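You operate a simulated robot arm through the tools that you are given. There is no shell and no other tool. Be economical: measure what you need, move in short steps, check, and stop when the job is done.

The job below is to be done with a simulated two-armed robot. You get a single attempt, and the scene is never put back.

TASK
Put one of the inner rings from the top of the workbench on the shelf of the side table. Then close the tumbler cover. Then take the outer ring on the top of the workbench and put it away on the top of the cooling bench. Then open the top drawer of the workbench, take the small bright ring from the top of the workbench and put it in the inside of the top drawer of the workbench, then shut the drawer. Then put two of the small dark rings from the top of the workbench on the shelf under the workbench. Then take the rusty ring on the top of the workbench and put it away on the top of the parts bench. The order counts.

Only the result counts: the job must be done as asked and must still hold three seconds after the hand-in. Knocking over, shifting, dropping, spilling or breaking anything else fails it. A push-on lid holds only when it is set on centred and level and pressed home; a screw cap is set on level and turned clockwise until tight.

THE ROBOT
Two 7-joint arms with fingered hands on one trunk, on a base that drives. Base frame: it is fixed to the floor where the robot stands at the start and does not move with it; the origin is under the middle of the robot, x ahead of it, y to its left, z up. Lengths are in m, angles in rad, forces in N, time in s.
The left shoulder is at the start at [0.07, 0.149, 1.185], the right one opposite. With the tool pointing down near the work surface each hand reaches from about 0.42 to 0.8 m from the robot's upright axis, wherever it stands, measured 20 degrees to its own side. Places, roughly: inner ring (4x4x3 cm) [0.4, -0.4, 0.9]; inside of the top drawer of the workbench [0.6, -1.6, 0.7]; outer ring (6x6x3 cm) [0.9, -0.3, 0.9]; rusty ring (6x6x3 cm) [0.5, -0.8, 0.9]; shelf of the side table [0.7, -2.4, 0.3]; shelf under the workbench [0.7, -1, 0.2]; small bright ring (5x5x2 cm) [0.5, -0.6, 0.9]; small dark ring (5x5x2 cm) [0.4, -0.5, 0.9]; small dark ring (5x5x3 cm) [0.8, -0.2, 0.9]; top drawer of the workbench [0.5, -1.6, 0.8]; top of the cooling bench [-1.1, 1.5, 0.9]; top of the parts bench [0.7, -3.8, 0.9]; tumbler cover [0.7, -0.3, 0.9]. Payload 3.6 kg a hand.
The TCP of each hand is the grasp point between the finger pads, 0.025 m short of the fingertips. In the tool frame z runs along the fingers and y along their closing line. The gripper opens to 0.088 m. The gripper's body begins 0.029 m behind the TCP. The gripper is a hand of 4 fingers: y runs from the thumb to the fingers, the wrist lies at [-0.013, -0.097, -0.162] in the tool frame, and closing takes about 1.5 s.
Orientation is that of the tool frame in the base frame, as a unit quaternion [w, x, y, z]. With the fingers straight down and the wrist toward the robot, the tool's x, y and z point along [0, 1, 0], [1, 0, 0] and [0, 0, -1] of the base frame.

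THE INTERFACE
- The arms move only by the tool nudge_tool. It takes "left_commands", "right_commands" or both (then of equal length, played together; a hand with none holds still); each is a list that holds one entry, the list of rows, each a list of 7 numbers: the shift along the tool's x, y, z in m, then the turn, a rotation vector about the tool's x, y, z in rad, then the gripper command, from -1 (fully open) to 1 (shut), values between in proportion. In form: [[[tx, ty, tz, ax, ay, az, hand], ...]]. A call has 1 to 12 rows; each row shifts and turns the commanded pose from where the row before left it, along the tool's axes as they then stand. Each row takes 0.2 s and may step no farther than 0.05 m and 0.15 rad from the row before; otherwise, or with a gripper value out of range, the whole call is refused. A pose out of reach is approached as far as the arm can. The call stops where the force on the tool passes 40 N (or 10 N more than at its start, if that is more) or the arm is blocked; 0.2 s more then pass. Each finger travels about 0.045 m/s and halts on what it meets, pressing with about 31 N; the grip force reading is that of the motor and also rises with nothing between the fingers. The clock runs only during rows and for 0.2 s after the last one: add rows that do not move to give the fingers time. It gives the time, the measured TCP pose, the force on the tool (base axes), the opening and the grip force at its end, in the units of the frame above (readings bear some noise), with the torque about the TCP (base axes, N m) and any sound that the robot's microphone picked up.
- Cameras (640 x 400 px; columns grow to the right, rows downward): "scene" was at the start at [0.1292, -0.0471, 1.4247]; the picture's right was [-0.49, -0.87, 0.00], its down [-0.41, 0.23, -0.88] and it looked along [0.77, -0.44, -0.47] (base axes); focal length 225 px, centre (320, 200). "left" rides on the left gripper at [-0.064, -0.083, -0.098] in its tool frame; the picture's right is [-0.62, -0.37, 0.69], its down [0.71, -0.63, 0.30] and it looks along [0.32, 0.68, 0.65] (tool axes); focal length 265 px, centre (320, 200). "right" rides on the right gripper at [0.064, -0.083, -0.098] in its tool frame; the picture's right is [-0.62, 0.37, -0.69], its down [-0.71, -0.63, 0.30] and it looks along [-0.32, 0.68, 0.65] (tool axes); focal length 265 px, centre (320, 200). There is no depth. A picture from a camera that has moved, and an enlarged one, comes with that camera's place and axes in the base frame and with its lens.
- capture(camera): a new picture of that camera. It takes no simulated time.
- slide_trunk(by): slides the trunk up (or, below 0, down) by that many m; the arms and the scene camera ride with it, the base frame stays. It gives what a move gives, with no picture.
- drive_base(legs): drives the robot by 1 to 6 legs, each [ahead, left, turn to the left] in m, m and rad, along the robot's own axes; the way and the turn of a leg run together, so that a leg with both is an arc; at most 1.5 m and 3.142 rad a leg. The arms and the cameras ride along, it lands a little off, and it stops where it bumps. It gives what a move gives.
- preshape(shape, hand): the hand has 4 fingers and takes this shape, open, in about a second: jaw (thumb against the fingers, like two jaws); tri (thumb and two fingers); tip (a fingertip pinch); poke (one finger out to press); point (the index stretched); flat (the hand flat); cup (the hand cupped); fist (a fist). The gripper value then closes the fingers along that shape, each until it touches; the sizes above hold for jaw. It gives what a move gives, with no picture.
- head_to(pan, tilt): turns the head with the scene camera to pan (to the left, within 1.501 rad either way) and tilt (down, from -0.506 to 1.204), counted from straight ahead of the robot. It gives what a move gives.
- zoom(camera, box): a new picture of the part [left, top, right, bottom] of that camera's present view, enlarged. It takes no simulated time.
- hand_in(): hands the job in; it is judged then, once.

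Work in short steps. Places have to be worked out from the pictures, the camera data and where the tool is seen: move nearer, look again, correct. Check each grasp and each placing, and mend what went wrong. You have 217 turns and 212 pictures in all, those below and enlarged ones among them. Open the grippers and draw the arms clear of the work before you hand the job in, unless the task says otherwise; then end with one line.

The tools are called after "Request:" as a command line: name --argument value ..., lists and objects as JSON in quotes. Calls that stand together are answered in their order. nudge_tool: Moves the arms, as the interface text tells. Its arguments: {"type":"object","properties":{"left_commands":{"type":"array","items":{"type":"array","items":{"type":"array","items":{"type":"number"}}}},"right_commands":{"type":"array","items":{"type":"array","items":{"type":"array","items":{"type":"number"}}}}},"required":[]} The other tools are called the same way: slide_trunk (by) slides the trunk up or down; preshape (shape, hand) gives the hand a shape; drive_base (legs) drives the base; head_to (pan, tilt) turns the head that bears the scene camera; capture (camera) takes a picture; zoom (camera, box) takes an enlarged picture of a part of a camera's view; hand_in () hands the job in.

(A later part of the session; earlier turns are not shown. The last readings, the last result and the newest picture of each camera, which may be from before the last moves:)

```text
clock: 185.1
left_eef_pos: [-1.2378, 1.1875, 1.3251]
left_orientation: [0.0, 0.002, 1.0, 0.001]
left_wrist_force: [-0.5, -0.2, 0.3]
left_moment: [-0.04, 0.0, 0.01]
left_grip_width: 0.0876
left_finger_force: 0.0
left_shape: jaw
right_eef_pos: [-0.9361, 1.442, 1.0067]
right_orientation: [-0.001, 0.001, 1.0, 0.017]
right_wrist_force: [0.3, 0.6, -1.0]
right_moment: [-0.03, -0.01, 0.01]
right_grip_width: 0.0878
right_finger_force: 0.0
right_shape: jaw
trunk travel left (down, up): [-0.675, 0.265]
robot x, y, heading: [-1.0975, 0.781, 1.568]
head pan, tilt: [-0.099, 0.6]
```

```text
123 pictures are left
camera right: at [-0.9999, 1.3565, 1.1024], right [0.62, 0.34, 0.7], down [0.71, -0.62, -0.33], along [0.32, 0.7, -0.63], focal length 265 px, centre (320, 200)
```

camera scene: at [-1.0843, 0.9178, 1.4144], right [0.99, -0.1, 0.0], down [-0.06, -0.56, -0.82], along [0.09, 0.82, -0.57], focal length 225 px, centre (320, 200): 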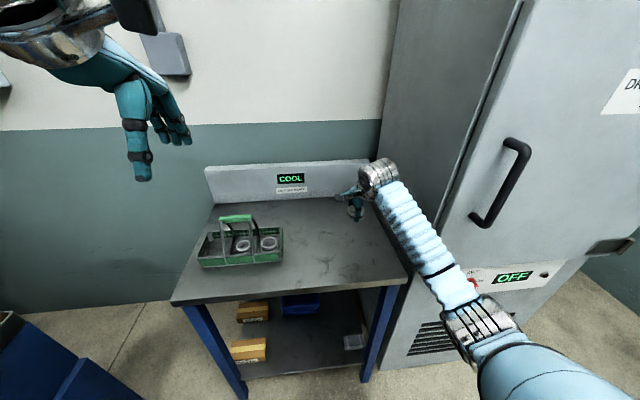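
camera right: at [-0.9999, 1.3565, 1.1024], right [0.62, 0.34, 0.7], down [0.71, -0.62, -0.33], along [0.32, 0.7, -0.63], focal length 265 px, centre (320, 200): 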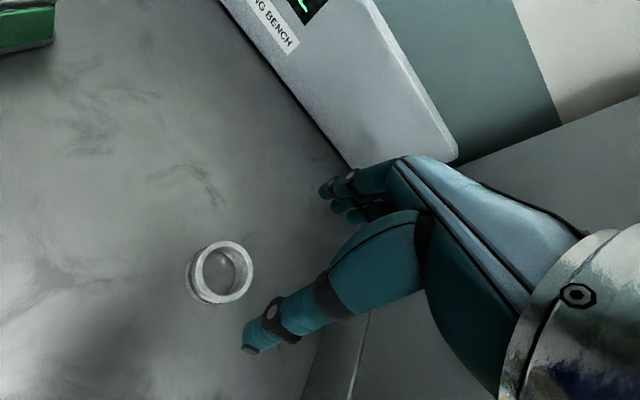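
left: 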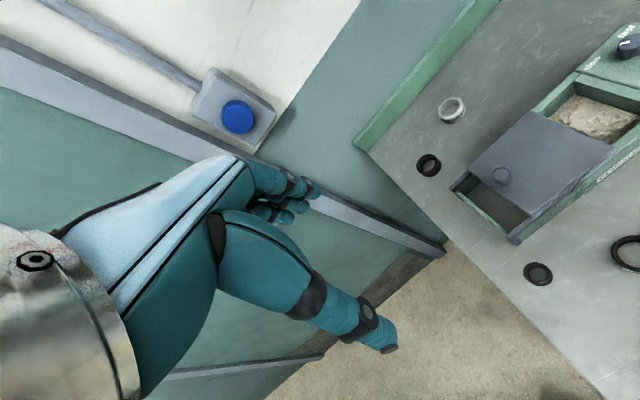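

The outer ring stands on the cooling bench. I level the hand, withdraw, and drive back toward the workbench's drawers.

Request:
nudge_tool --right_commands '[[[0, 0, -0.045, 0.03, 0, 0, -1], [0, 0, -0.045, 0, 0, 0, -1], [0, 0, -0.045, 0, 0, 0, -1], [0, -0.045, 0, 0, 0, 0, -1], [0, -0.045, 0, 0, 0, 0, -1], [0, -0.045, 0, 0, 0, 0, -1], [0, -0.045, 0, 0, 0, 0, -1], [-0.02, -0.04, 0, 0, 0, 0, -1], [-0.02, -0.03, 0, 0, 0, 0, -1], [0, 0, 0, 0, 0, 0, -1]]]'

Request:
drive_base --legs '[[-0.9, 0, 0], [0, -0.65, 0], [0, 0, -1.571], [0, -1.2, 0]]'

Request:
head_to --pan -0.2 --tilt 0.6

Request:
capture --camera "scene"

```text
clock: 187.3
left_eef_pos: [-1.2383, 1.1852, 1.3246]
left_orientation: [0.0, 0.002, 1.0, 0.001]
left_wrist_force: [-0.6, 0.8, -0.5]
left_moment: [-0.01, -0.01, -0.02]
left_grip_width: 0.0878
left_finger_force: 0.1
left_shape: jaw
right_eef_pos: [-0.8974, 1.1888, 1.141]
right_orientation: [-0.002, 0.0, 1.0, 0.002]
right_wrist_force: [0.1, -1.0, -0.5]
right_moment: [0.02, 0.0, 0.01]
right_grip_width: 0.0879
right_finger_force: 0.2
right_shape: jaw
trunk travel left (down, up): [-0.675, 0.265]
robot x, y, heading: [-1.0954, 0.7816, 1.564]
head pan, tilt: [-0.099, 0.6]
```

```text
clock: 232.4
left_eef_pos: [-0.0527, -1.1686, 1.3263]
left_orientation: [0.0, 0.712, 0.702, 0.001]
left_wrist_force: [-0.5, 0.1, 0.2]
left_moment: [0.01, -0.03, -0.04]
left_grip_width: 0.0877
left_finger_force: 0.0
left_shape: jaw
right_eef_pos: [-0.0518, -1.5092, 1.1406]
right_orientation: [0.001, 0.711, 0.703, 0.003]
right_wrist_force: [0.2, 0.4, -0.6]
right_moment: [-0.01, 0.02, 0.0]
right_grip_width: 0.0878
right_finger_force: 0.1
right_shape: jaw
trunk travel left (down, up): [-0.675, 0.265]
robot x, y, heading: [-0.4594, -1.3091, -0.02]
head pan, tilt: [-0.099, 0.6]
```

```text
clock: 233.1
left_eef_pos: [-0.0531, -1.1691, 1.326]
left_orientation: [0.001, 0.712, 0.702, 0.001]
left_wrist_force: [0.4, -0.3, 0.0]
left_moment: [0.0, -0.01, 0.01]
left_grip_width: 0.0878
left_finger_force: 0.1
left_shape: jaw
right_eef_pos: [-0.0511, -1.51, 1.1424]
right_orientation: [0.001, 0.711, 0.704, 0.003]
right_wrist_force: [0.2, 0.5, -0.7]
right_moment: [0.02, 0.01, -0.01]
right_grip_width: 0.0879
right_finger_force: 0.1
right_shape: jaw
trunk travel left (down, up): [-0.675, 0.265]
robot x, y, heading: [-0.4542, -1.3059, -0.017]
head pan, tilt: [-0.201, 0.6]
```

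```text
122 pictures are left
camera scene: at [-0.3217, -1.3292, 1.4145], right [-0.21, -0.98, 0.0], down [-0.55, 0.12, -0.83], along [0.81, -0.18, -0.56], focal length 225 px, centre (320, 200)
```

scene: 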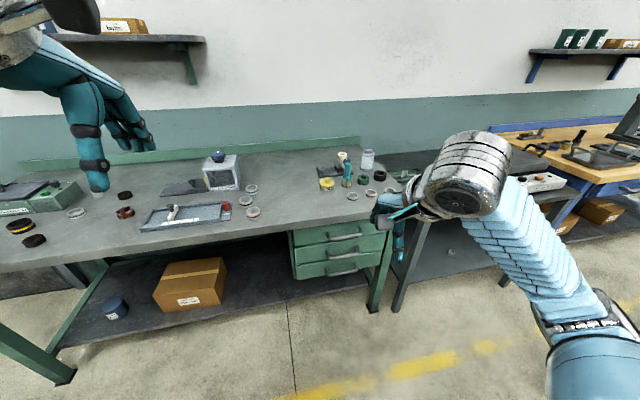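

The drawer unit is seen at y≈-1.57. I zoom in on it.

Request:
zoom --camera "scene" --box '[270, 200, 410, 300]'

Request:
drive_base --legs '[[0.0, -0.12, 0.02]]'

Request:
slide_trunk --by -0.3

Request:
capture --camera "scene"

```text
4.00 times, centred on (340, 250) of scene
camera zoom: at [-0.3217, -1.3292, 1.4145], right [-0.21, -0.98, 0.0], down [-0.55, 0.12, -0.83], along [0.81, -0.18, -0.56], focal length 901 px, centre (240, 0)
```

zoom: 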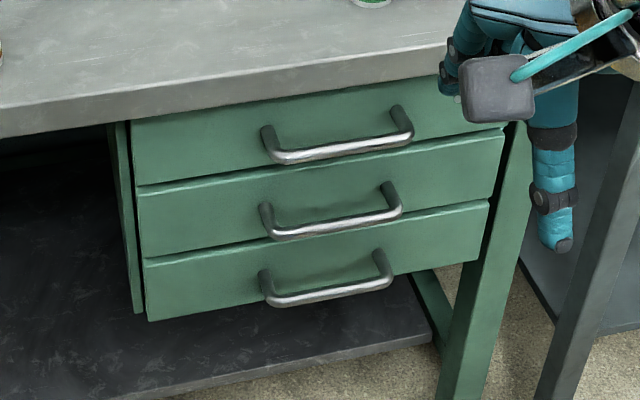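

```text
clock: 235.2
left_eef_pos: [-0.0565, -1.2779, 1.3252]
left_orientation: [0.001, 0.704, 0.71, 0.0]
left_wrist_force: [0.2, 0.7, 0.0]
left_moment: [-0.01, -0.01, 0.0]
left_grip_width: 0.088
left_finger_force: 0.0
left_shape: jaw
right_eef_pos: [-0.0483, -1.6171, 1.1411]
right_orientation: [0.001, 0.704, 0.71, 0.002]
right_wrist_force: [-0.7, 0.1, 0.3]
right_moment: [0.03, 0.03, -0.02]
right_grip_width: 0.0879
right_finger_force: 0.1
right_shape: jaw
trunk travel left (down, up): [-0.675, 0.265]
robot x, y, heading: [-0.4592, -1.4298, 0.002]
head pan, tilt: [-0.201, 0.6]
```

```text
clock: 238.2
left_eef_pos: [-0.0557, -1.2781, 1.026]
left_orientation: [0.001, 0.704, 0.71, 0.001]
left_wrist_force: [-0.4, 0.7, 0.6]
left_moment: [0.01, -0.02, 0.04]
left_grip_width: 0.088
left_finger_force: 0.1
left_shape: jaw
right_eef_pos: [-0.0477, -1.6195, 0.8413]
right_orientation: [0.0, 0.703, 0.711, 0.003]
right_wrist_force: [0.5, 0.8, -0.7]
right_moment: [-0.04, -0.02, 0.0]
right_grip_width: 0.0877
right_finger_force: 0.0
right_shape: jaw
trunk travel left (down, up): [-0.375, 0.565]
robot x, y, heading: [-0.4584, -1.4275, 0.008]
head pan, tilt: [-0.201, 0.6]
```

```text
120 pictures are left
camera scene: at [-0.3216, -1.448, 1.1145], right [-0.19, -0.98, 0.0], down [-0.55, 0.11, -0.83], along [0.81, -0.16, -0.56], focal length 225 px, centre (320, 200)
```

scene: 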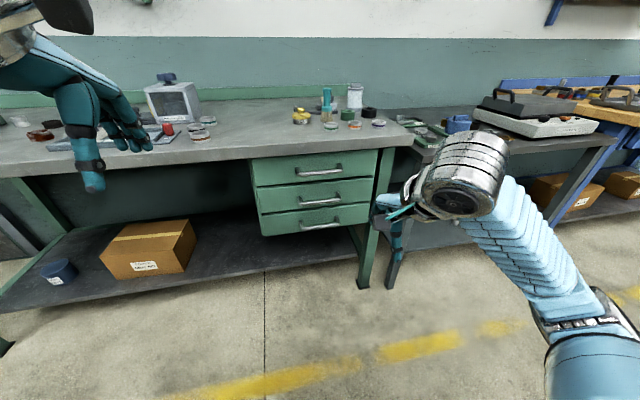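

Triangulated: the top drawer's bar handle is at (0.294,-1.571,0.798), about 0.13 m long. I turn the right hand to point forward (fingers above, thumb below) for a pinch on the bar.

Request:
nudge_tool --right_commands '[[[0, 0, 0, -0.143, 0, 0, -0.1], [0, 0, 0, -0.143, 0, 0, -0.1], [0, 0, 0, -0.143, 0, 0, -0.1], [0, 0, 0, -0.143, 0, 0, -0.1], [0, 0, 0, -0.143, 0, 0, -0.1], [0, 0, 0, -0.143, 0, 0, -0.1], [0, 0, 0, -0.143, 0, 0, -0.1], [0, 0, 0, -0.143, 0, 0, -0.1], [0, 0, 0, -0.143, 0, 0, -0.1], [0, 0, 0, -0.143, 0, 0, -0.1], [0, 0, 0, -0.143, 0, 0, -0.1], [0, 0, 0, 0, 0, 0, -0.1]]]'

Request:
capture --camera "right"

Request:
capture --camera "scene"

```text
clock: 240.8
left_eef_pos: [-0.0562, -1.2799, 1.0264]
left_orientation: [0.0, 0.704, 0.71, 0.001]
left_wrist_force: [0.0, -1.4, 0.5]
left_moment: [-0.04, 0.01, -0.01]
left_grip_width: 0.0878
left_finger_force: 0.0
left_shape: jaw
right_eef_pos: [0.0452, -1.6106, 0.8628]
right_orientation: [0.525, 0.46, 0.535, 0.476]
right_wrist_force: [0.1, 0.6, 0.4]
right_moment: [-0.01, 0.01, -0.01]
right_grip_width: 0.0484
right_finger_force: 0.0
right_shape: jaw
right hand out of reach, approached as far as the arm can: row 2, 3, 4, 5, 6, 7
trunk travel left (down, up): [-0.375, 0.565]
robot x, y, heading: [-0.4568, -1.4282, 0.001]
head pan, tilt: [-0.201, 0.6]
```

```text
119 pictures are left
camera right: at [-0.0541, -1.5585, 0.7728], right [-0.68, -0.59, 0.44], down [0.33, -0.78, -0.54], along [0.66, -0.22, 0.72], focal length 265 px, centre (320, 200)
```

right: 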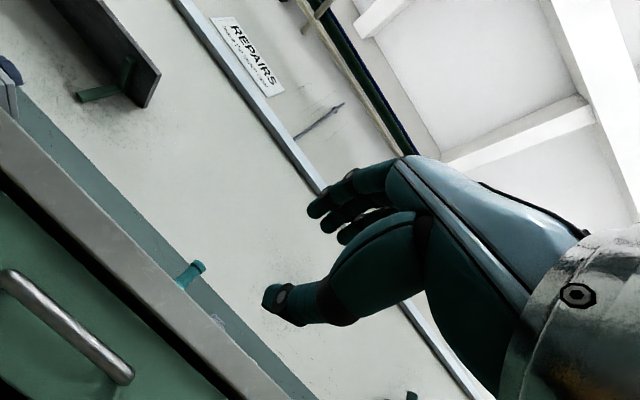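

```text
118 pictures are left
camera scene: at [-0.3215, -1.4494, 1.1145], right [-0.19, -0.98, 0.0], down [-0.55, 0.11, -0.82], along [0.81, -0.16, -0.57], focal length 225 px, centre (320, 200)
```

scene: 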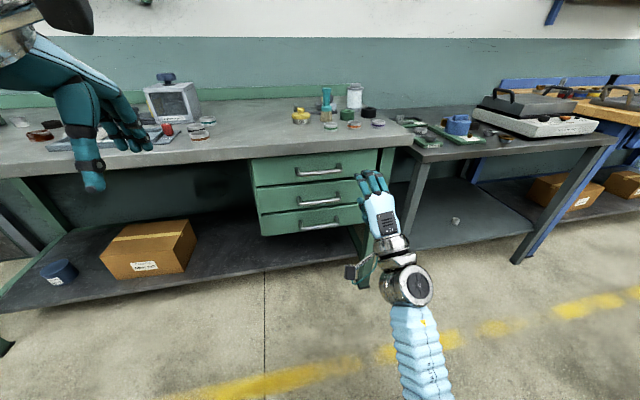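

The hand points forward with a small residual turn. I advance to 10 cm before the handle, level with it, and then correct.

Request:
nudge_tool --right_commands '[[[0.01, -0.015, 0.03, 0, 0, 0, -0.1], [0.01, -0.015, 0.03, 0, 0, 0, -0.1], [0.01, -0.015, 0.03, 0, 0, 0, -0.1], [0.01, -0.015, 0.03, 0, 0, 0, -0.1], [0, 0, 0, 0, 0, 0, -0.1]]]'

Request:
zoom --camera "scene" --box '[240, 130, 440, 255]'

```text
clock: 241.2
left_eef_pos: [-0.0553, -1.2774, 1.0251]
left_orientation: [0.0, 0.704, 0.71, 0.0]
left_wrist_force: [0.1, -0.2, 0.4]
left_moment: [-0.04, 0.05, 0.01]
left_grip_width: 0.0878
left_finger_force: 0.0
left_shape: jaw
right_eef_pos: [0.0629, -1.5994, 0.8433]
right_orientation: [0.524, 0.45, 0.555, 0.464]
right_wrist_force: [-0.5, 0.0, -0.1]
right_moment: [-0.04, 0.01, -0.01]
right_grip_width: 0.0485
right_finger_force: 0.0
right_shape: jaw
trunk travel left (down, up): [-0.375, 0.565]
robot x, y, heading: [-0.4587, -1.429, 0.006]
head pan, tilt: [-0.201, 0.6]
stopped in row 1 (right hand): the arm was blocked; the commanded pose is now the measured one
```

```text
3.20 times, centred on (340, 192) of scene
camera zoom: at [-0.3205, -1.4479, 1.1143], right [-0.19, -0.98, 0.0], down [-0.56, 0.11, -0.82], along [0.81, -0.16, -0.57], focal length 721 px, centre (256, 224)
```

zoom: 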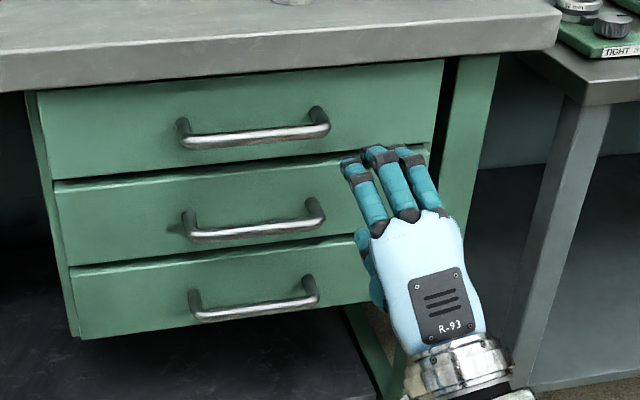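

The arm is folded too tight; I try moving forward (outward) again from the measured pose.

Request:
nudge_tool --right_commands '[[[0.0, 0, 0.03, 0, 0, 0, -0.1], [0.0, 0, 0.03, 0, 0, 0, -0.1], [0.0, 0, 0.03, 0, 0, 0, -0.1], [0, 0, 0, 0, 0, 0, -0.1]]]'

Request:
capture --camera "scene"

```text
clock: 242.2
left_eef_pos: [-0.0564, -1.2783, 1.0265]
left_orientation: [0.001, 0.704, 0.711, 0.001]
left_wrist_force: [-0.6, 0.1, -0.8]
left_moment: [-0.04, -0.05, 0.0]
left_grip_width: 0.0877
left_finger_force: 0.1
left_shape: jaw
right_eef_pos: [0.1515, -1.5966, 0.8416]
right_orientation: [0.525, 0.45, 0.554, 0.463]
right_wrist_force: [0.5, 1.3, -1.4]
right_moment: [-0.02, 0.02, -0.02]
right_grip_width: 0.0484
right_finger_force: 0.1
right_shape: jaw
trunk travel left (down, up): [-0.375, 0.565]
robot x, y, heading: [-0.4565, -1.427, 0.007]
head pan, tilt: [-0.201, 0.6]
```

```text
116 pictures are left
camera scene: at [-0.3224, -1.4482, 1.1146], right [-0.19, -0.98, 0.0], down [-0.55, 0.11, -0.83], along [0.81, -0.16, -0.56], focal length 225 px, centre (320, 200)
```

scene: 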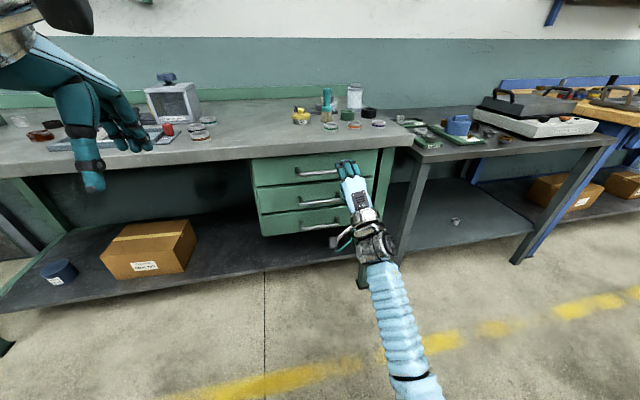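

Good. I correct the roll (0.166) and yaw, and line up with the bar.

Request:
nudge_tool --right_commands '[[[0.0, 0, 0, 0, -0.02, 0.083, -0.1], [0.0, 0, 0, 0, -0.02, 0.083, -0.1], [0.013, -0.02, 0.02, 0, 0, 0, -0.1], [0.013, -0.022, 0.02, 0, 0, 0, -0.1], [0, 0, 0, 0, 0, 0, -0.1]]]'

Request:
zoom --camera "scene" --box '[240, 130, 440, 255]'

Request:
capture --camera "right"

```text
clock: 243.0
left_eef_pos: [-0.0546, -1.2784, 1.0265]
left_orientation: [0.001, 0.704, 0.71, 0.001]
left_wrist_force: [0.5, 0.7, 0.1]
left_moment: [-0.01, -0.02, -0.01]
left_grip_width: 0.0875
left_finger_force: 0.0
left_shape: jaw
right_eef_pos: [0.1665, -1.6124, 0.8074]
right_orientation: [0.538, 0.47, 0.545, 0.439]
right_wrist_force: [0.1, 0.4, 0.2]
right_moment: [-0.01, -0.01, -0.01]
right_grip_width: 0.0485
right_finger_force: 0.0
right_shape: jaw
trunk travel left (down, up): [-0.375, 0.565]
robot x, y, heading: [-0.4561, -1.432, 0.006]
head pan, tilt: [-0.201, 0.6]
stopped in row 3 (right hand): the arm was blocked; the commanded pose is now the measured one
```

```text
3.20 times, centred on (340, 192) of scene
camera zoom: at [-0.3208, -1.448, 1.1144], right [-0.19, -0.98, 0.0], down [-0.55, 0.11, -0.82], along [0.81, -0.16, -0.57], focal length 721 px, centre (256, 224)
```

zoom: 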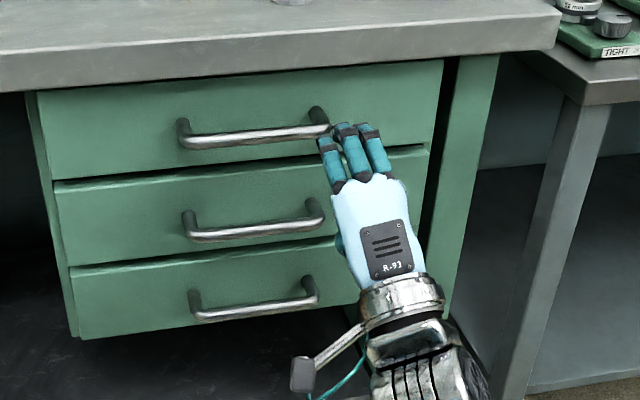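

```text
114 pictures are left
camera right: at [0.0653, -1.56, 0.7177], right [-0.69, -0.53, 0.5], down [0.27, -0.82, -0.51], along [0.67, -0.22, 0.71], focal length 265 px, centre (320, 200)
```

right: 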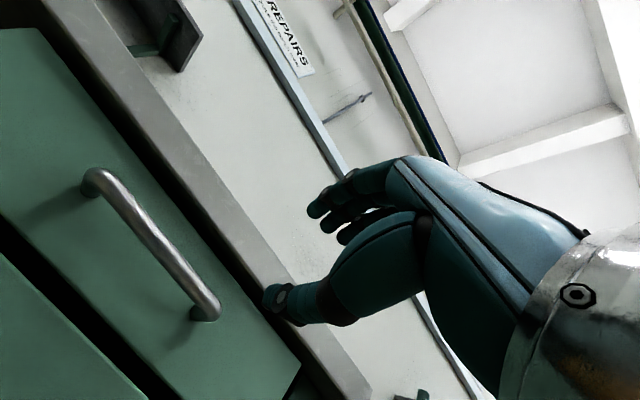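

Pointing straight forward hits wrist limits. I turn back to a 45° forward-down tilt, which also lets the fingers hook behind the bar from above.

Request:
nudge_tool --right_commands '[[[0, 0, 0, 0.13, 0, 0, -0.1], [0, 0, 0, 0.13, 0, 0, -0.1], [0, 0, 0, 0.13, 0, 0, -0.1], [0, 0, 0, 0.13, 0, 0, -0.1], [0, 0, 0, 0.13, 0, 0, -0.1], [0, 0, 0, 0.135, 0, 0, -0.1], [0, 0, 0, 0, 0, 0, -0.1]]]'

Request:
capture --camera "right"

```text
clock: 244.6
left_eef_pos: [-0.0563, -1.2798, 1.0257]
left_orientation: [0.0, 0.705, 0.71, 0.001]
left_wrist_force: [-0.6, 0.0, 0.5]
left_moment: [0.02, 0.01, 0.01]
left_grip_width: 0.0878
left_finger_force: 0.0
left_shape: jaw
right_eef_pos: [0.1659, -1.611, 0.809]
right_orientation: [0.317, 0.64, 0.672, 0.197]
right_wrist_force: [-0.1, 0.0, 1.0]
right_moment: [0.02, 0.02, 0.04]
right_grip_width: 0.0486
right_finger_force: 0.1
right_shape: jaw
trunk travel left (down, up): [-0.375, 0.565]
robot x, y, heading: [-0.4582, -1.4284, 0.007]
head pan, tilt: [-0.201, 0.6]
```

```text
113 pictures are left
camera right: at [0.0382, -1.5426, 0.8116], right [-0.21, -0.48, 0.85], down [-0.27, -0.81, -0.52], along [0.94, -0.34, 0.04], focal length 265 px, centre (320, 200)
```

right: 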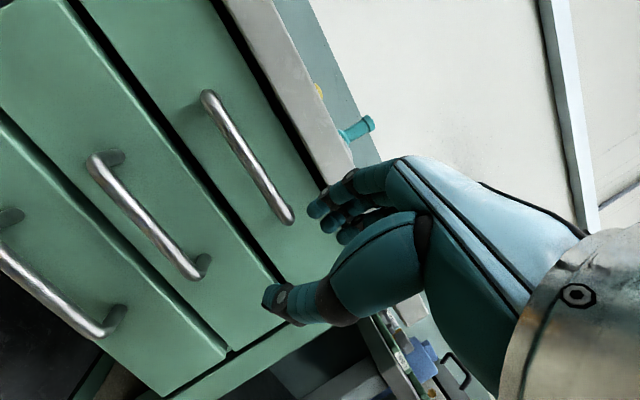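

I level the roll and move to a start point up-and-back of the bar.

Request:
nudge_tool --right_commands '[[[0, 0, 0, 0.002, 0.065, 0.06, 0.1], [0, 0, 0, 0.002, 0.065, 0.06, 0.1], [0.02, 0.04, 0.002, 0, 0, 0, 0.1], [0.02, 0.042, 0.002, 0, 0, 0, 0.1], [0, 0, 0, 0, 0, 0, 0.1]]]'

Request:
capture --camera "right"

Request:
zoom --camera "scene" --box '[240, 130, 440, 255]'

```text
clock: 245.8
left_eef_pos: [-0.0556, -1.2792, 1.026]
left_orientation: [0.001, 0.704, 0.71, 0.0]
left_wrist_force: [0.5, 0.0, -0.6]
left_moment: [0.0, 0.01, -0.01]
left_grip_width: 0.0877
left_finger_force: 0.0
left_shape: jaw
right_eef_pos: [0.2299, -1.5735, 0.861]
right_orientation: [0.258, 0.666, 0.652, 0.256]
right_wrist_force: [0.2, -0.8, 0.2]
right_moment: [-0.03, 0.01, 0.0]
right_grip_width: 0.0401
right_finger_force: 0.0
right_shape: jaw
trunk travel left (down, up): [-0.375, 0.565]
robot x, y, heading: [-0.4647, -1.4283, 0.003]
head pan, tilt: [-0.201, 0.6]
```

```text
112 pictures are left
camera right: at [0.1022, -1.5059, 0.8766], right [-0.21, -0.62, 0.76], down [-0.27, -0.71, -0.65], along [0.94, -0.34, -0.02], focal length 265 px, centre (320, 200)
```

right: 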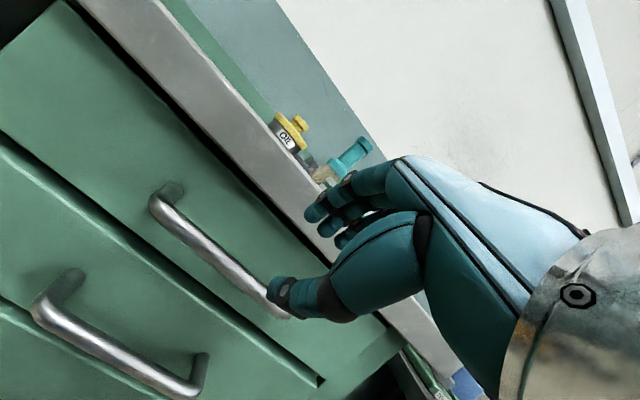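

```text
3.20 times, centred on (340, 192) of scene
camera zoom: at [-0.3215, -1.4485, 1.1145], right [-0.19, -0.98, 0.0], down [-0.55, 0.11, -0.83], along [0.81, -0.16, -0.56], focal length 721 px, centre (256, 224)
```

zoom: 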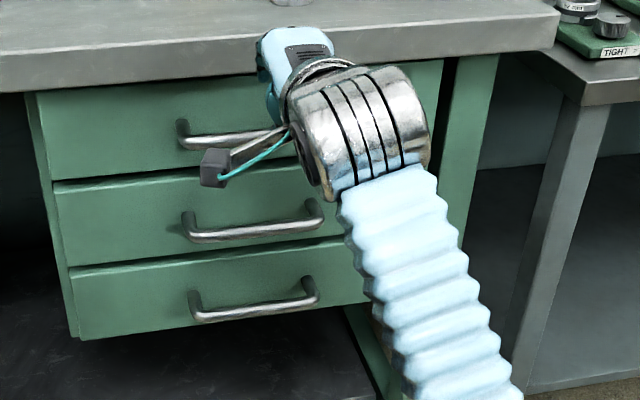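

Refined bar location ≈(0.288,-1.565,0.793). I slide in along the finger direction, first 5 cm.

Request:
nudge_tool --right_commands '[[[0.003, -0.003, 0.025, 0, 0, 0, 0.1], [0, 0, 0.025, 0, 0, 0, 0.1], [0, 0, 0, 0, 0, 0, 0.1]]]'

Request:
capture --camera "right"

```text
clock: 246.6
left_eef_pos: [-0.0563, -1.2783, 1.0258]
left_orientation: [0.001, 0.705, 0.709, 0.001]
left_wrist_force: [0.1, -0.8, 0.9]
left_moment: [-0.02, 0.03, -0.01]
left_grip_width: 0.0879
left_finger_force: 0.1
left_shape: jaw
right_eef_pos: [0.2609, -1.5705, 0.823]
right_orientation: [0.258, 0.665, 0.653, 0.256]
right_wrist_force: [0.1, -0.6, -0.4]
right_moment: [-0.01, -0.03, 0.0]
right_grip_width: 0.0399
right_finger_force: 0.0
right_shape: jaw
trunk travel left (down, up): [-0.375, 0.565]
robot x, y, heading: [-0.4605, -1.4298, 0.003]
head pan, tilt: [-0.201, 0.6]
```

```text
110 pictures are left
camera right: at [0.1338, -1.5028, 0.8376], right [-0.21, -0.62, 0.76], down [-0.27, -0.71, -0.65], along [0.94, -0.34, -0.02], focal length 265 px, centre (320, 200)
```

right: 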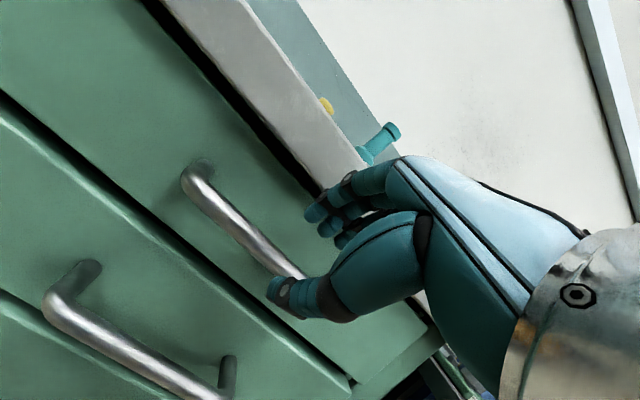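

The bar line passes between thumb and fingers; refined estimate (0.30,0.788). I slide in 4 cm more with a 5 mm shift up.

Request:
nudge_tool --right_commands '[[[0, 0.005, 0.015, 0, 0, 0, 0.1], [0, 0, 0.015, 0, 0, 0, 0.1], [0, 0, 0.01, 0, 0, 0, 0.1], [0, 0, 0, 0, 0, 0, 0.1]]]'

Request:
capture --camera "right"

```text
clock: 247.6
left_eef_pos: [-0.0568, -1.279, 1.0276]
left_orientation: [0.0, 0.705, 0.71, 0.0]
left_wrist_force: [0.1, -0.7, 0.0]
left_moment: [-0.01, 0.0, -0.03]
left_grip_width: 0.0876
left_finger_force: 0.0
left_shape: jaw
right_eef_pos: [0.2931, -1.5713, 0.7939]
right_orientation: [0.258, 0.666, 0.652, 0.256]
right_wrist_force: [-0.9, 0.2, 1.1]
right_moment: [0.0, -0.01, -0.01]
right_grip_width: 0.04
right_finger_force: 0.0
right_shape: jaw
trunk travel left (down, up): [-0.375, 0.565]
robot x, y, heading: [-0.4558, -1.4296, 0.006]
head pan, tilt: [-0.201, 0.6]
```

```text
109 pictures are left
camera right: at [0.1647, -1.5035, 0.8111], right [-0.21, -0.62, 0.76], down [-0.27, -0.71, -0.65], along [0.94, -0.34, -0.02], focal length 265 px, centre (320, 200)
```

right: 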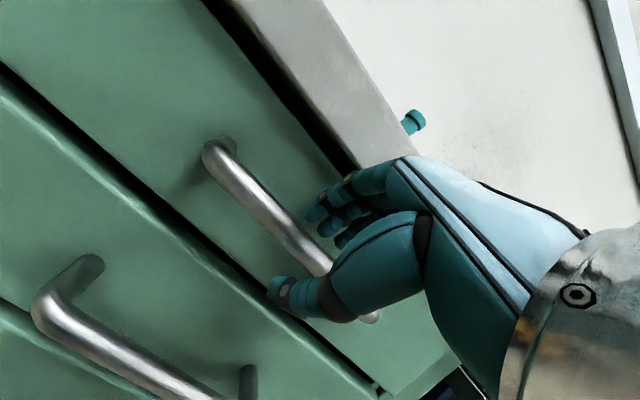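

The bar now runs between thumb and fingers. I close.

Request:
nudge_tool --right_commands '[[[0, 0, 0, 0, 0, 0, 0.5], [0, 0, 0, 0, 0, 0, 0.8], [0, 0, 0, 0, 0, 0, 1], [0, 0, 0, 0, 0, 0, 1], [0, 0, 0, 0, 0, 0, 1], [0, 0, 0, 0, 0, 0, 1]]]'

Request:
capture --camera "right"

```text
clock: 249.0
left_eef_pos: [-0.0554, -1.2778, 1.0259]
left_orientation: [0.001, 0.704, 0.71, 0.001]
left_wrist_force: [0.2, -0.3, 0.5]
left_moment: [-0.03, -0.01, -0.02]
left_grip_width: 0.0876
left_finger_force: 0.0
left_shape: jaw
right_eef_pos: [0.2926, -1.5708, 0.7947]
right_orientation: [0.258, 0.665, 0.652, 0.255]
right_wrist_force: [1.2, 0.6, -4.4]
right_moment: [-0.05, 0.01, 0.06]
right_grip_width: 0.0083
right_finger_force: 31.2
right_shape: jaw
trunk travel left (down, up): [-0.375, 0.565]
robot x, y, heading: [-0.4522, -1.4288, 0.007]
head pan, tilt: [-0.201, 0.6]
```

```text
108 pictures are left
camera right: at [0.1653, -1.5035, 0.8098], right [-0.21, -0.62, 0.76], down [-0.27, -0.71, -0.65], along [0.94, -0.34, -0.02], focal length 265 px, centre (320, 200)
```

right: 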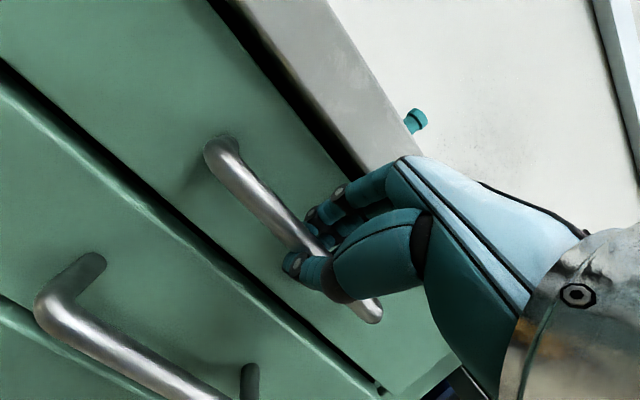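

Gripped (0.008 m). I pull toward -x with the arm in small steps.

Request:
nudge_tool --right_commands '[[[0, -0.0147, -0.0135, 0, 0, 0, 1], [0, -0.0147, -0.0135, 0, 0, 0, 1], [0, -0.0147, -0.0135, 0, 0, 0, 1], [0, -0.0147, -0.0135, 0, 0, 0, 1], [0, 0, 0, 0, 0, 0, 1]]]'

Request:
zoom --camera "scene" --box '[240, 130, 440, 255]'

```text
clock: 250.2
left_eef_pos: [-0.0551, -1.2785, 1.0252]
left_orientation: [0.0, 0.704, 0.71, 0.002]
left_wrist_force: [-0.6, -0.4, -1.1]
left_moment: [0.01, 0.0, -0.03]
left_grip_width: 0.0879
left_finger_force: 0.1
left_shape: jaw
right_eef_pos: [0.2125, -1.5708, 0.7947]
right_orientation: [0.259, 0.666, 0.651, 0.255]
right_wrist_force: [0.5, -5.6, -7.0]
right_moment: [-0.12, 0.05, -0.03]
right_grip_width: 0.0084
right_finger_force: 31.4
right_shape: jaw
trunk travel left (down, up): [-0.375, 0.565]
robot x, y, heading: [-0.4589, -1.4321, 0.009]
head pan, tilt: [-0.201, 0.6]
```

```text
3.20 times, centred on (340, 192) of scene
camera zoom: at [-0.3204, -1.4491, 1.1143], right [-0.19, -0.98, 0.0], down [-0.56, 0.11, -0.82], along [0.81, -0.16, -0.57], focal length 721 px, centre (256, 224)
```

zoom: 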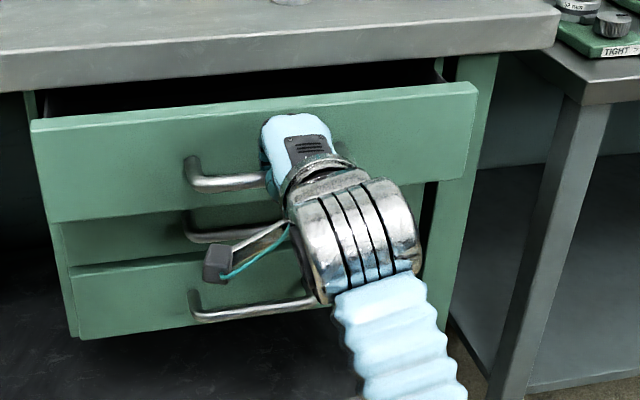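

The drawer opens easily. I pull another 12 cm.

Request:
nudge_tool --right_commands '[[[0, -0.0147, -0.0135, 0, 0, 0, 1], [0, -0.0147, -0.0135, 0, 0, 0, 1], [0, -0.0147, -0.0135, 0, 0, 0, 1], [0, -0.0147, -0.0135, 0, 0, 0, 1], [0, -0.0147, -0.0135, 0, 0, 0, 1], [0, -0.0147, -0.0135, 0, 0, 0, 1], [0, 0, 0, 0, 0, 0, 1]]]'

Request:
capture --camera "scene"

```text
clock: 251.8
left_eef_pos: [-0.0544, -1.2799, 1.0265]
left_orientation: [0.0, 0.704, 0.711, 0.001]
left_wrist_force: [-0.1, -0.4, -0.4]
left_moment: [-0.02, -0.01, -0.02]
left_grip_width: 0.088
left_finger_force: 0.0
left_shape: jaw
right_eef_pos: [0.0934, -1.5695, 0.7935]
right_orientation: [0.256, 0.666, 0.653, 0.256]
right_wrist_force: [-0.9, -13.8, -11.2]
right_moment: [-0.16, 0.12, -0.15]
right_grip_width: 0.008
right_finger_force: 31.5
right_shape: jaw
trunk travel left (down, up): [-0.375, 0.565]
robot x, y, heading: [-0.4571, -1.4298, 0.008]
head pan, tilt: [-0.201, 0.6]
```

```text
106 pictures are left
camera scene: at [-0.32, -1.4505, 1.1142], right [-0.19, -0.98, 0.0], down [-0.56, 0.11, -0.82], along [0.81, -0.16, -0.57], focal length 225 px, centre (320, 200)
```

scene: 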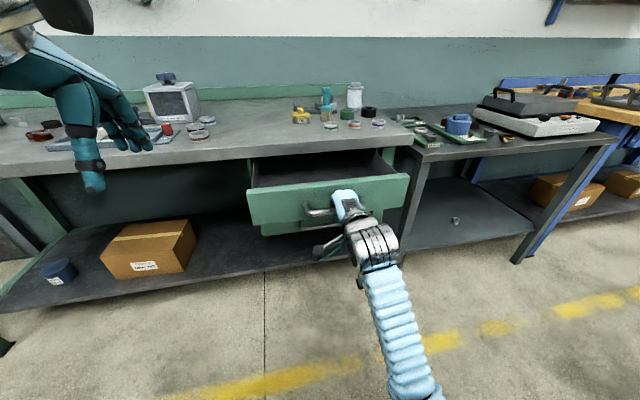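

The drawer is open by 0.2 m; I pull 4 cm more, then release and back off up-and-back.

Request:
nudge_tool --right_commands '[[[0, -0.0147, -0.0135, 0, 0, 0, 1], [0, -0.0147, -0.0135, 0, 0, 0, 1], [0, 0, 0, 0, 0, 0, 1]]]'

Request:
nudge_tool --right_commands '[[[0, 0, 0, 0, 0, 0, 0.5], [0, 0, 0, 0, 0, 0, 0.1], [0, 0, 0, 0, 0, 0, 0.1], [0, 0, 0, 0, 0, 0, 0.1], [0, 0, -0.02, 0, 0, 0, 0.1], [0, 0, -0.03, 0, 0, 0, 0.1], [0, 0, -0.03, 0, 0, 0, 0.1], [0, 0.02, -0.03, 0, 0, 0, 0.1], [0, 0.03, -0.01, 0, 0, 0, 0.1], [0, 0, 0, 0, 0, 0, 0.1]]]'

Request:
capture --camera "scene"

```text
clock: 252.6
left_eef_pos: [-0.0548, -1.2821, 1.0262]
left_orientation: [-0.002, 0.704, 0.71, 0.001]
left_wrist_force: [-0.2, 0.0, -0.4]
left_moment: [0.02, 0.01, -0.06]
left_grip_width: 0.0879
left_finger_force: 0.1
left_shape: jaw
right_eef_pos: [0.0523, -1.569, 0.7936]
right_orientation: [0.257, 0.667, 0.651, 0.255]
right_wrist_force: [0.0, -16.1, -13.6]
right_moment: [-0.15, 0.09, -0.17]
right_grip_width: 0.0079
right_finger_force: 31.1
right_shape: jaw
trunk travel left (down, up): [-0.375, 0.565]
robot x, y, heading: [-0.4575, -1.4321, 0.004]
head pan, tilt: [-0.201, 0.6]
```

```text
clock: 254.8
left_eef_pos: [-0.0561, -1.2792, 1.0266]
left_orientation: [0.001, 0.704, 0.71, 0.002]
left_wrist_force: [-0.6, -0.8, 0.0]
left_moment: [-0.01, 0.0, 0.01]
left_grip_width: 0.0879
left_finger_force: 0.0
left_shape: jaw
right_eef_pos: [0.0376, -1.5675, 0.9101]
right_orientation: [0.283, 0.665, 0.652, 0.228]
right_wrist_force: [-0.4, -0.5, 0.1]
right_moment: [0.02, -0.03, 0.01]
right_grip_width: 0.0392
right_finger_force: 0.0
right_shape: jaw
right hand out of reach, approached as far as the arm can: row 6, 7
trunk travel left (down, up): [-0.375, 0.565]
robot x, y, heading: [-0.4561, -1.4296, 0.006]
head pan, tilt: [-0.201, 0.6]
```

```text
105 pictures are left
camera scene: at [-0.3222, -1.4483, 1.1146], right [-0.19, -0.98, 0.0], down [-0.55, 0.11, -0.83], along [0.81, -0.16, -0.56], focal length 225 px, centre (320, 200)
```

scene: 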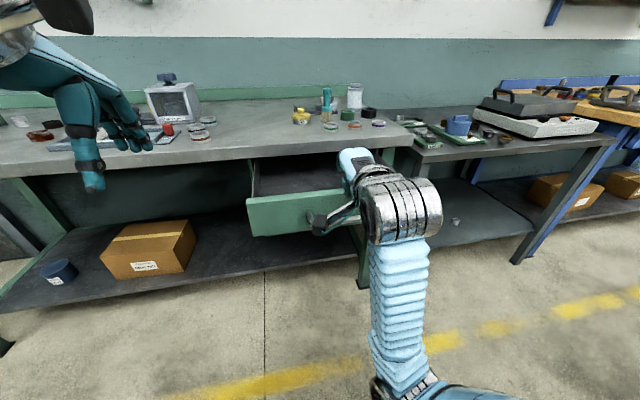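

Drawer stays open. I raise the trunk, turn the hand back down, and drive to the rings.

Request:
slide_trunk --by 0.3

Request:
nudge_tool --right_commands '[[[0, 0, 0, 0.148, 0, 0, -0.4], [0, 0, 0, 0.148, 0, 0, -0.4], [0, 0, 0, 0.148, 0, 0, -0.4], [0, 0, 0, 0.148, 0, 0, -0.4], [0, 0, 0, 0.148, 0, 0, -0.4], [0, 0, 0, 0, 0, 0, -0.4]]]'

Request:
drive_base --legs '[[0, 1.05, 0], [0.4, 0, 0]]'

Request:
head_to --pan -0.2 --tilt 0.75

Request:
capture --camera "scene"

```text
clock: 257.8
left_eef_pos: [-0.0544, -1.2794, 1.3249]
left_orientation: [0.0, 0.704, 0.71, 0.0]
left_wrist_force: [0.1, 0.2, 0.1]
left_moment: [0.0, -0.01, -0.03]
left_grip_width: 0.0876
left_finger_force: 0.0
left_shape: jaw
right_eef_pos: [0.0368, -1.5707, 1.2159]
right_orientation: [0.285, 0.668, 0.647, 0.231]
right_wrist_force: [-0.2, -0.4, 0.6]
right_moment: [0.02, 0.02, -0.02]
right_grip_width: 0.0392
right_finger_force: 0.0
right_shape: jaw
trunk travel left (down, up): [-0.675, 0.265]
robot x, y, heading: [-0.4584, -1.4266, -0.0]
head pan, tilt: [-0.201, 0.6]
```

```text
clock: 258.6
left_eef_pos: [-0.056, -1.2801, 1.3266]
left_orientation: [0.001, 0.705, 0.709, 0.001]
left_wrist_force: [0.2, 0.3, -0.8]
left_moment: [0.04, 0.01, 0.02]
left_grip_width: 0.0876
left_finger_force: 0.1
left_shape: jaw
right_eef_pos: [0.0485, -1.6192, 1.2037]
right_orientation: [0.171, 0.745, 0.644, 0.04]
right_wrist_force: [-1.0, 0.5, -0.9]
right_moment: [0.01, -0.01, 0.0]
right_grip_width: 0.0611
right_finger_force: 0.1
right_shape: jaw
right hand out of reach, approached as far as the arm can: row 3, 4
trunk travel left (down, up): [-0.675, 0.265]
robot x, y, heading: [-0.4543, -1.4296, 0.005]
head pan, tilt: [-0.201, 0.6]
stopped in row 4 (right hand): the arm was blocked; the commanded pose is now the measured one
```

```text
clock: 277.4
left_eef_pos: [0.3308, -0.2228, 1.3271]
left_orientation: [0.002, 0.702, 0.713, 0.0]
left_wrist_force: [0.0, 0.4, -0.8]
left_moment: [0.02, -0.01, 0.01]
left_grip_width: 0.0874
left_finger_force: 0.0
left_shape: jaw
right_eef_pos: [0.4371, -0.5648, 1.2035]
right_orientation: [0.174, 0.743, 0.645, 0.037]
right_wrist_force: [0.5, 0.9, 0.5]
right_moment: [-0.01, 0.0, 0.0]
right_grip_width: 0.061
right_finger_force: 0.1
right_shape: jaw
trunk travel left (down, up): [-0.675, 0.265]
robot x, y, heading: [-0.0681, -0.3782, 0.007]
head pan, tilt: [-0.201, 0.6]
```

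```text
clock: 278.1
left_eef_pos: [0.3315, -0.2264, 1.3263]
left_orientation: [0.001, 0.702, 0.712, 0.002]
left_wrist_force: [-0.5, -1.1, 0.0]
left_moment: [0.03, -0.02, -0.01]
left_grip_width: 0.0879
left_finger_force: 0.1
left_shape: jaw
right_eef_pos: [0.4379, -0.5659, 1.2031]
right_orientation: [0.174, 0.744, 0.644, 0.037]
right_wrist_force: [0.6, -0.6, 0.2]
right_moment: [0.0, 0.04, -0.02]
right_grip_width: 0.0613
right_finger_force: 0.0
right_shape: jaw
trunk travel left (down, up): [-0.675, 0.265]
robot x, y, heading: [-0.0679, -0.3751, 0.009]
head pan, tilt: [-0.201, 0.75]
```

```text
104 pictures are left
camera scene: at [0.0626, -0.3952, 1.4017], right [-0.19, -0.98, 0.0], down [-0.67, 0.13, -0.73], along [0.72, -0.14, -0.68], focal length 225 px, centre (320, 200)
```

scene: 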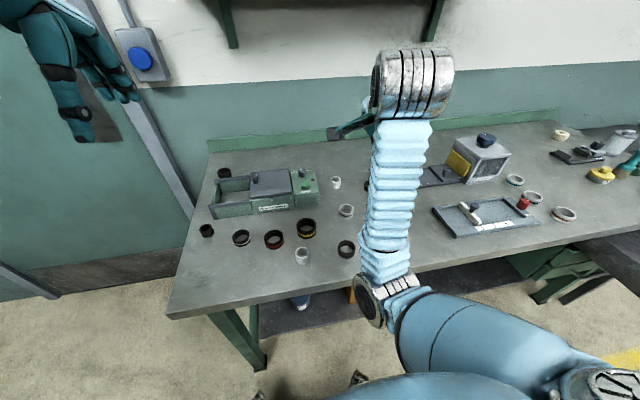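

I restore the hand's straight-down orientation while moving outward over the small bright ring.

Request:
nudge_tool --right_commands '[[[0, 0.03, 0, 0, 0, 0, -0.6], [0, 0.03, 0, 0.06, 0.04, -0.03, -0.6], [0, 0.02, 0, 0.08, 0.052, -0.038, -0.6], [0, 0, 0, 0.08, 0.052, -0.038, -0.6], [0, 0, 0, 0.08, 0.052, -0.038, -0.6], [0, 0, 0, 0, 0, 0, -0.6]]]'

Request:
capture --camera "right"

Request:
zoom --camera "scene" --box '[260, 140, 460, 280]'

```text
clock: 279.4
left_eef_pos: [0.3331, -0.2279, 1.3263]
left_orientation: [0.001, 0.702, 0.712, 0.002]
left_wrist_force: [0.1, -0.5, -0.3]
left_moment: [-0.01, 0.02, 0.0]
left_grip_width: 0.0877
left_finger_force: 0.0
left_shape: jaw
right_eef_pos: [0.5126, -0.6525, 1.2267]
right_orientation: [0.027, 0.758, 0.651, -0.026]
right_wrist_force: [-0.2, -0.7, -0.6]
right_moment: [0.06, -0.02, -0.01]
right_grip_width: 0.0702
right_finger_force: 0.0
right_shape: jaw
trunk travel left (down, up): [-0.675, 0.265]
robot x, y, heading: [-0.0682, -0.3815, 0.008]
head pan, tilt: [-0.201, 0.75]
stopped in row 6 (right hand): the arm was blocked; the commanded pose is now the measured one
```

```text
103 pictures are left
camera right: at [0.4392, -0.5691, 1.319], right [0.27, -0.62, 0.74], down [-0.73, -0.63, -0.25], along [0.62, -0.47, -0.62], focal length 265 px, centre (320, 200)
```

right: 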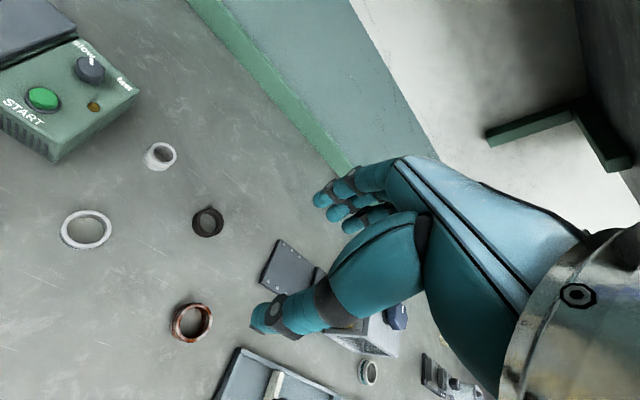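

```text
2.86 times, centred on (360, 210) of scene
camera zoom: at [0.0631, -0.3981, 1.4016], right [-0.19, -0.98, 0.0], down [-0.67, 0.13, -0.73], along [0.72, -0.14, -0.68], focal length 643 px, centre (206, 171)
```

zoom: 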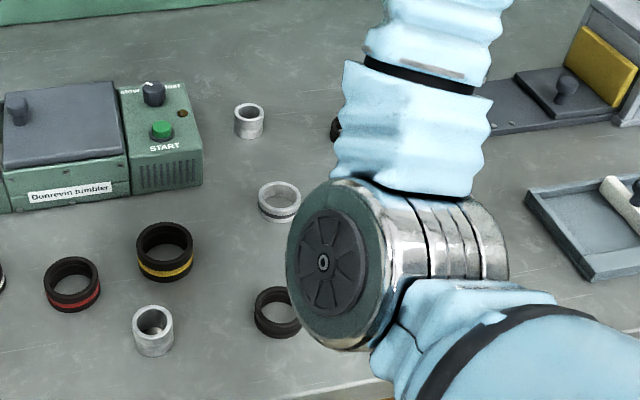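

The arm sat at a joint limit. I shift over toward the ring and correct the remaining yaw step by step.

Request:
nudge_tool --right_commands '[[[0.02, 0.0045, 0, 0, 0, 0, -0.6], [0.02, 0.0045, 0, 0, 0.02, -0.04, -0.6], [0.02, 0.0045, 0, 0, 0.02, -0.04, -0.6], [0.02, 0.0045, 0, 0, 0.02, -0.04, -0.6], [0, 0, 0, 0, 0.015, -0.03, -0.6], [0, 0, 0, 0, 0, 0, -0.6]]]'

Request:
capture --camera "right"

Request:
capture --camera "scene"

```text
clock: 281.0
left_eef_pos: [0.3316, -0.2266, 1.3261]
left_orientation: [0.001, 0.702, 0.712, 0.002]
left_wrist_force: [-0.1, -0.4, 0.0]
left_moment: [-0.04, 0.0, 0.02]
left_grip_width: 0.0878
left_finger_force: 0.1
left_shape: jaw
right_eef_pos: [0.5394, -0.6025, 1.2268]
right_orientation: [0.006, 0.726, 0.687, -0.002]
right_wrist_force: [0.1, -0.3, -0.4]
right_moment: [0.01, -0.01, 0.0]
right_grip_width: 0.0702
right_finger_force: 0.1
right_shape: jaw
trunk travel left (down, up): [-0.675, 0.265]
robot x, y, heading: [-0.068, -0.3751, 0.012]
head pan, tilt: [-0.201, 0.75]
stopped in row 6 (right hand): the arm was blocked; the commanded pose is now the measured one
```

```text
101 pictures are left
camera right: at [0.4591, -0.5312, 1.3226], right [0.33, -0.63, 0.7], down [-0.67, -0.68, -0.3], along [0.67, -0.37, -0.65], focal length 265 px, centre (320, 200)
```

right: 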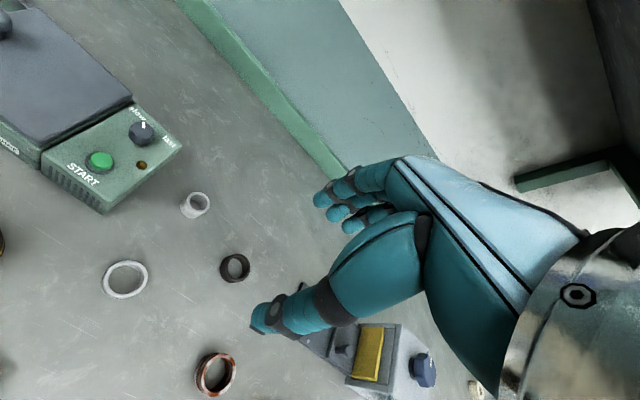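

```text
100 pictures are left
camera scene: at [0.0633, -0.3958, 1.4016], right [-0.19, -0.98, 0.0], down [-0.67, 0.13, -0.73], along [0.72, -0.14, -0.68], focal length 225 px, centre (320, 200)
```

scene: 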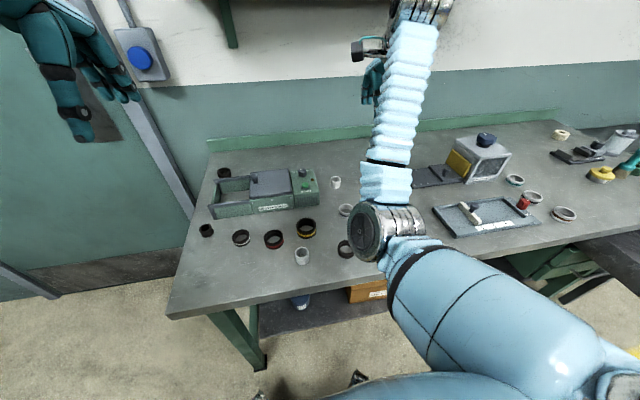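

The elbow sits in a different place now; I try lowering 10 cm to see how the arm behaves.

Request:
nudge_tool --right_commands '[[[0.01, 0, 0.02, 0, 0, 0, -0.6], [0.01, 0, 0.03, 0, 0, 0, -0.6], [0, 0, 0.03, 0, 0, 0, -0.6], [0, 0, 0.02, 0, 0, 0, -0.6], [0, 0, 0, 0, 0, 0, -0.6]]]'

Request:
capture --camera "scene"

```text
clock: 282.2
left_eef_pos: [0.3319, -0.2255, 1.3268]
left_orientation: [0.001, 0.703, 0.712, 0.0]
left_wrist_force: [0.8, -0.6, 0.4]
left_moment: [-0.01, 0.01, -0.01]
left_grip_width: 0.0879
left_finger_force: 0.0
left_shape: jaw
right_eef_pos: [0.5421, -0.6026, 1.135]
right_orientation: [0.014, 0.739, 0.674, 0.002]
right_wrist_force: [0.2, -0.1, 0.2]
right_moment: [-0.02, -0.01, -0.01]
right_grip_width: 0.0701
right_finger_force: 0.1
right_shape: jaw
trunk travel left (down, up): [-0.675, 0.265]
robot x, y, heading: [-0.071, -0.3767, 0.014]
head pan, tilt: [-0.201, 0.75]
```

```text
99 pictures are left
camera scene: at [0.0633, -0.3955, 1.4016], right [-0.19, -0.98, 0.0], down [-0.67, 0.13, -0.73], along [0.72, -0.14, -0.68], focal length 225 px, centre (320, 200)
```

scene: 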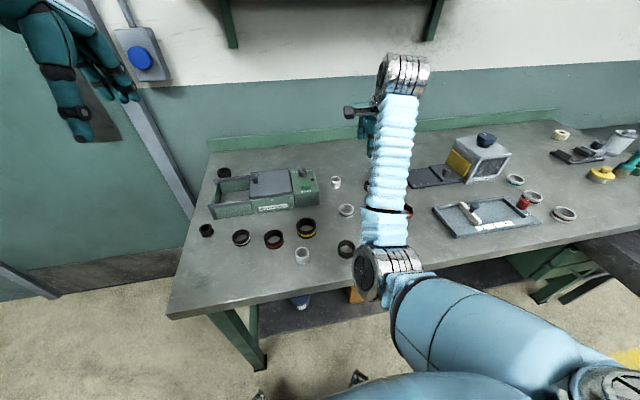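

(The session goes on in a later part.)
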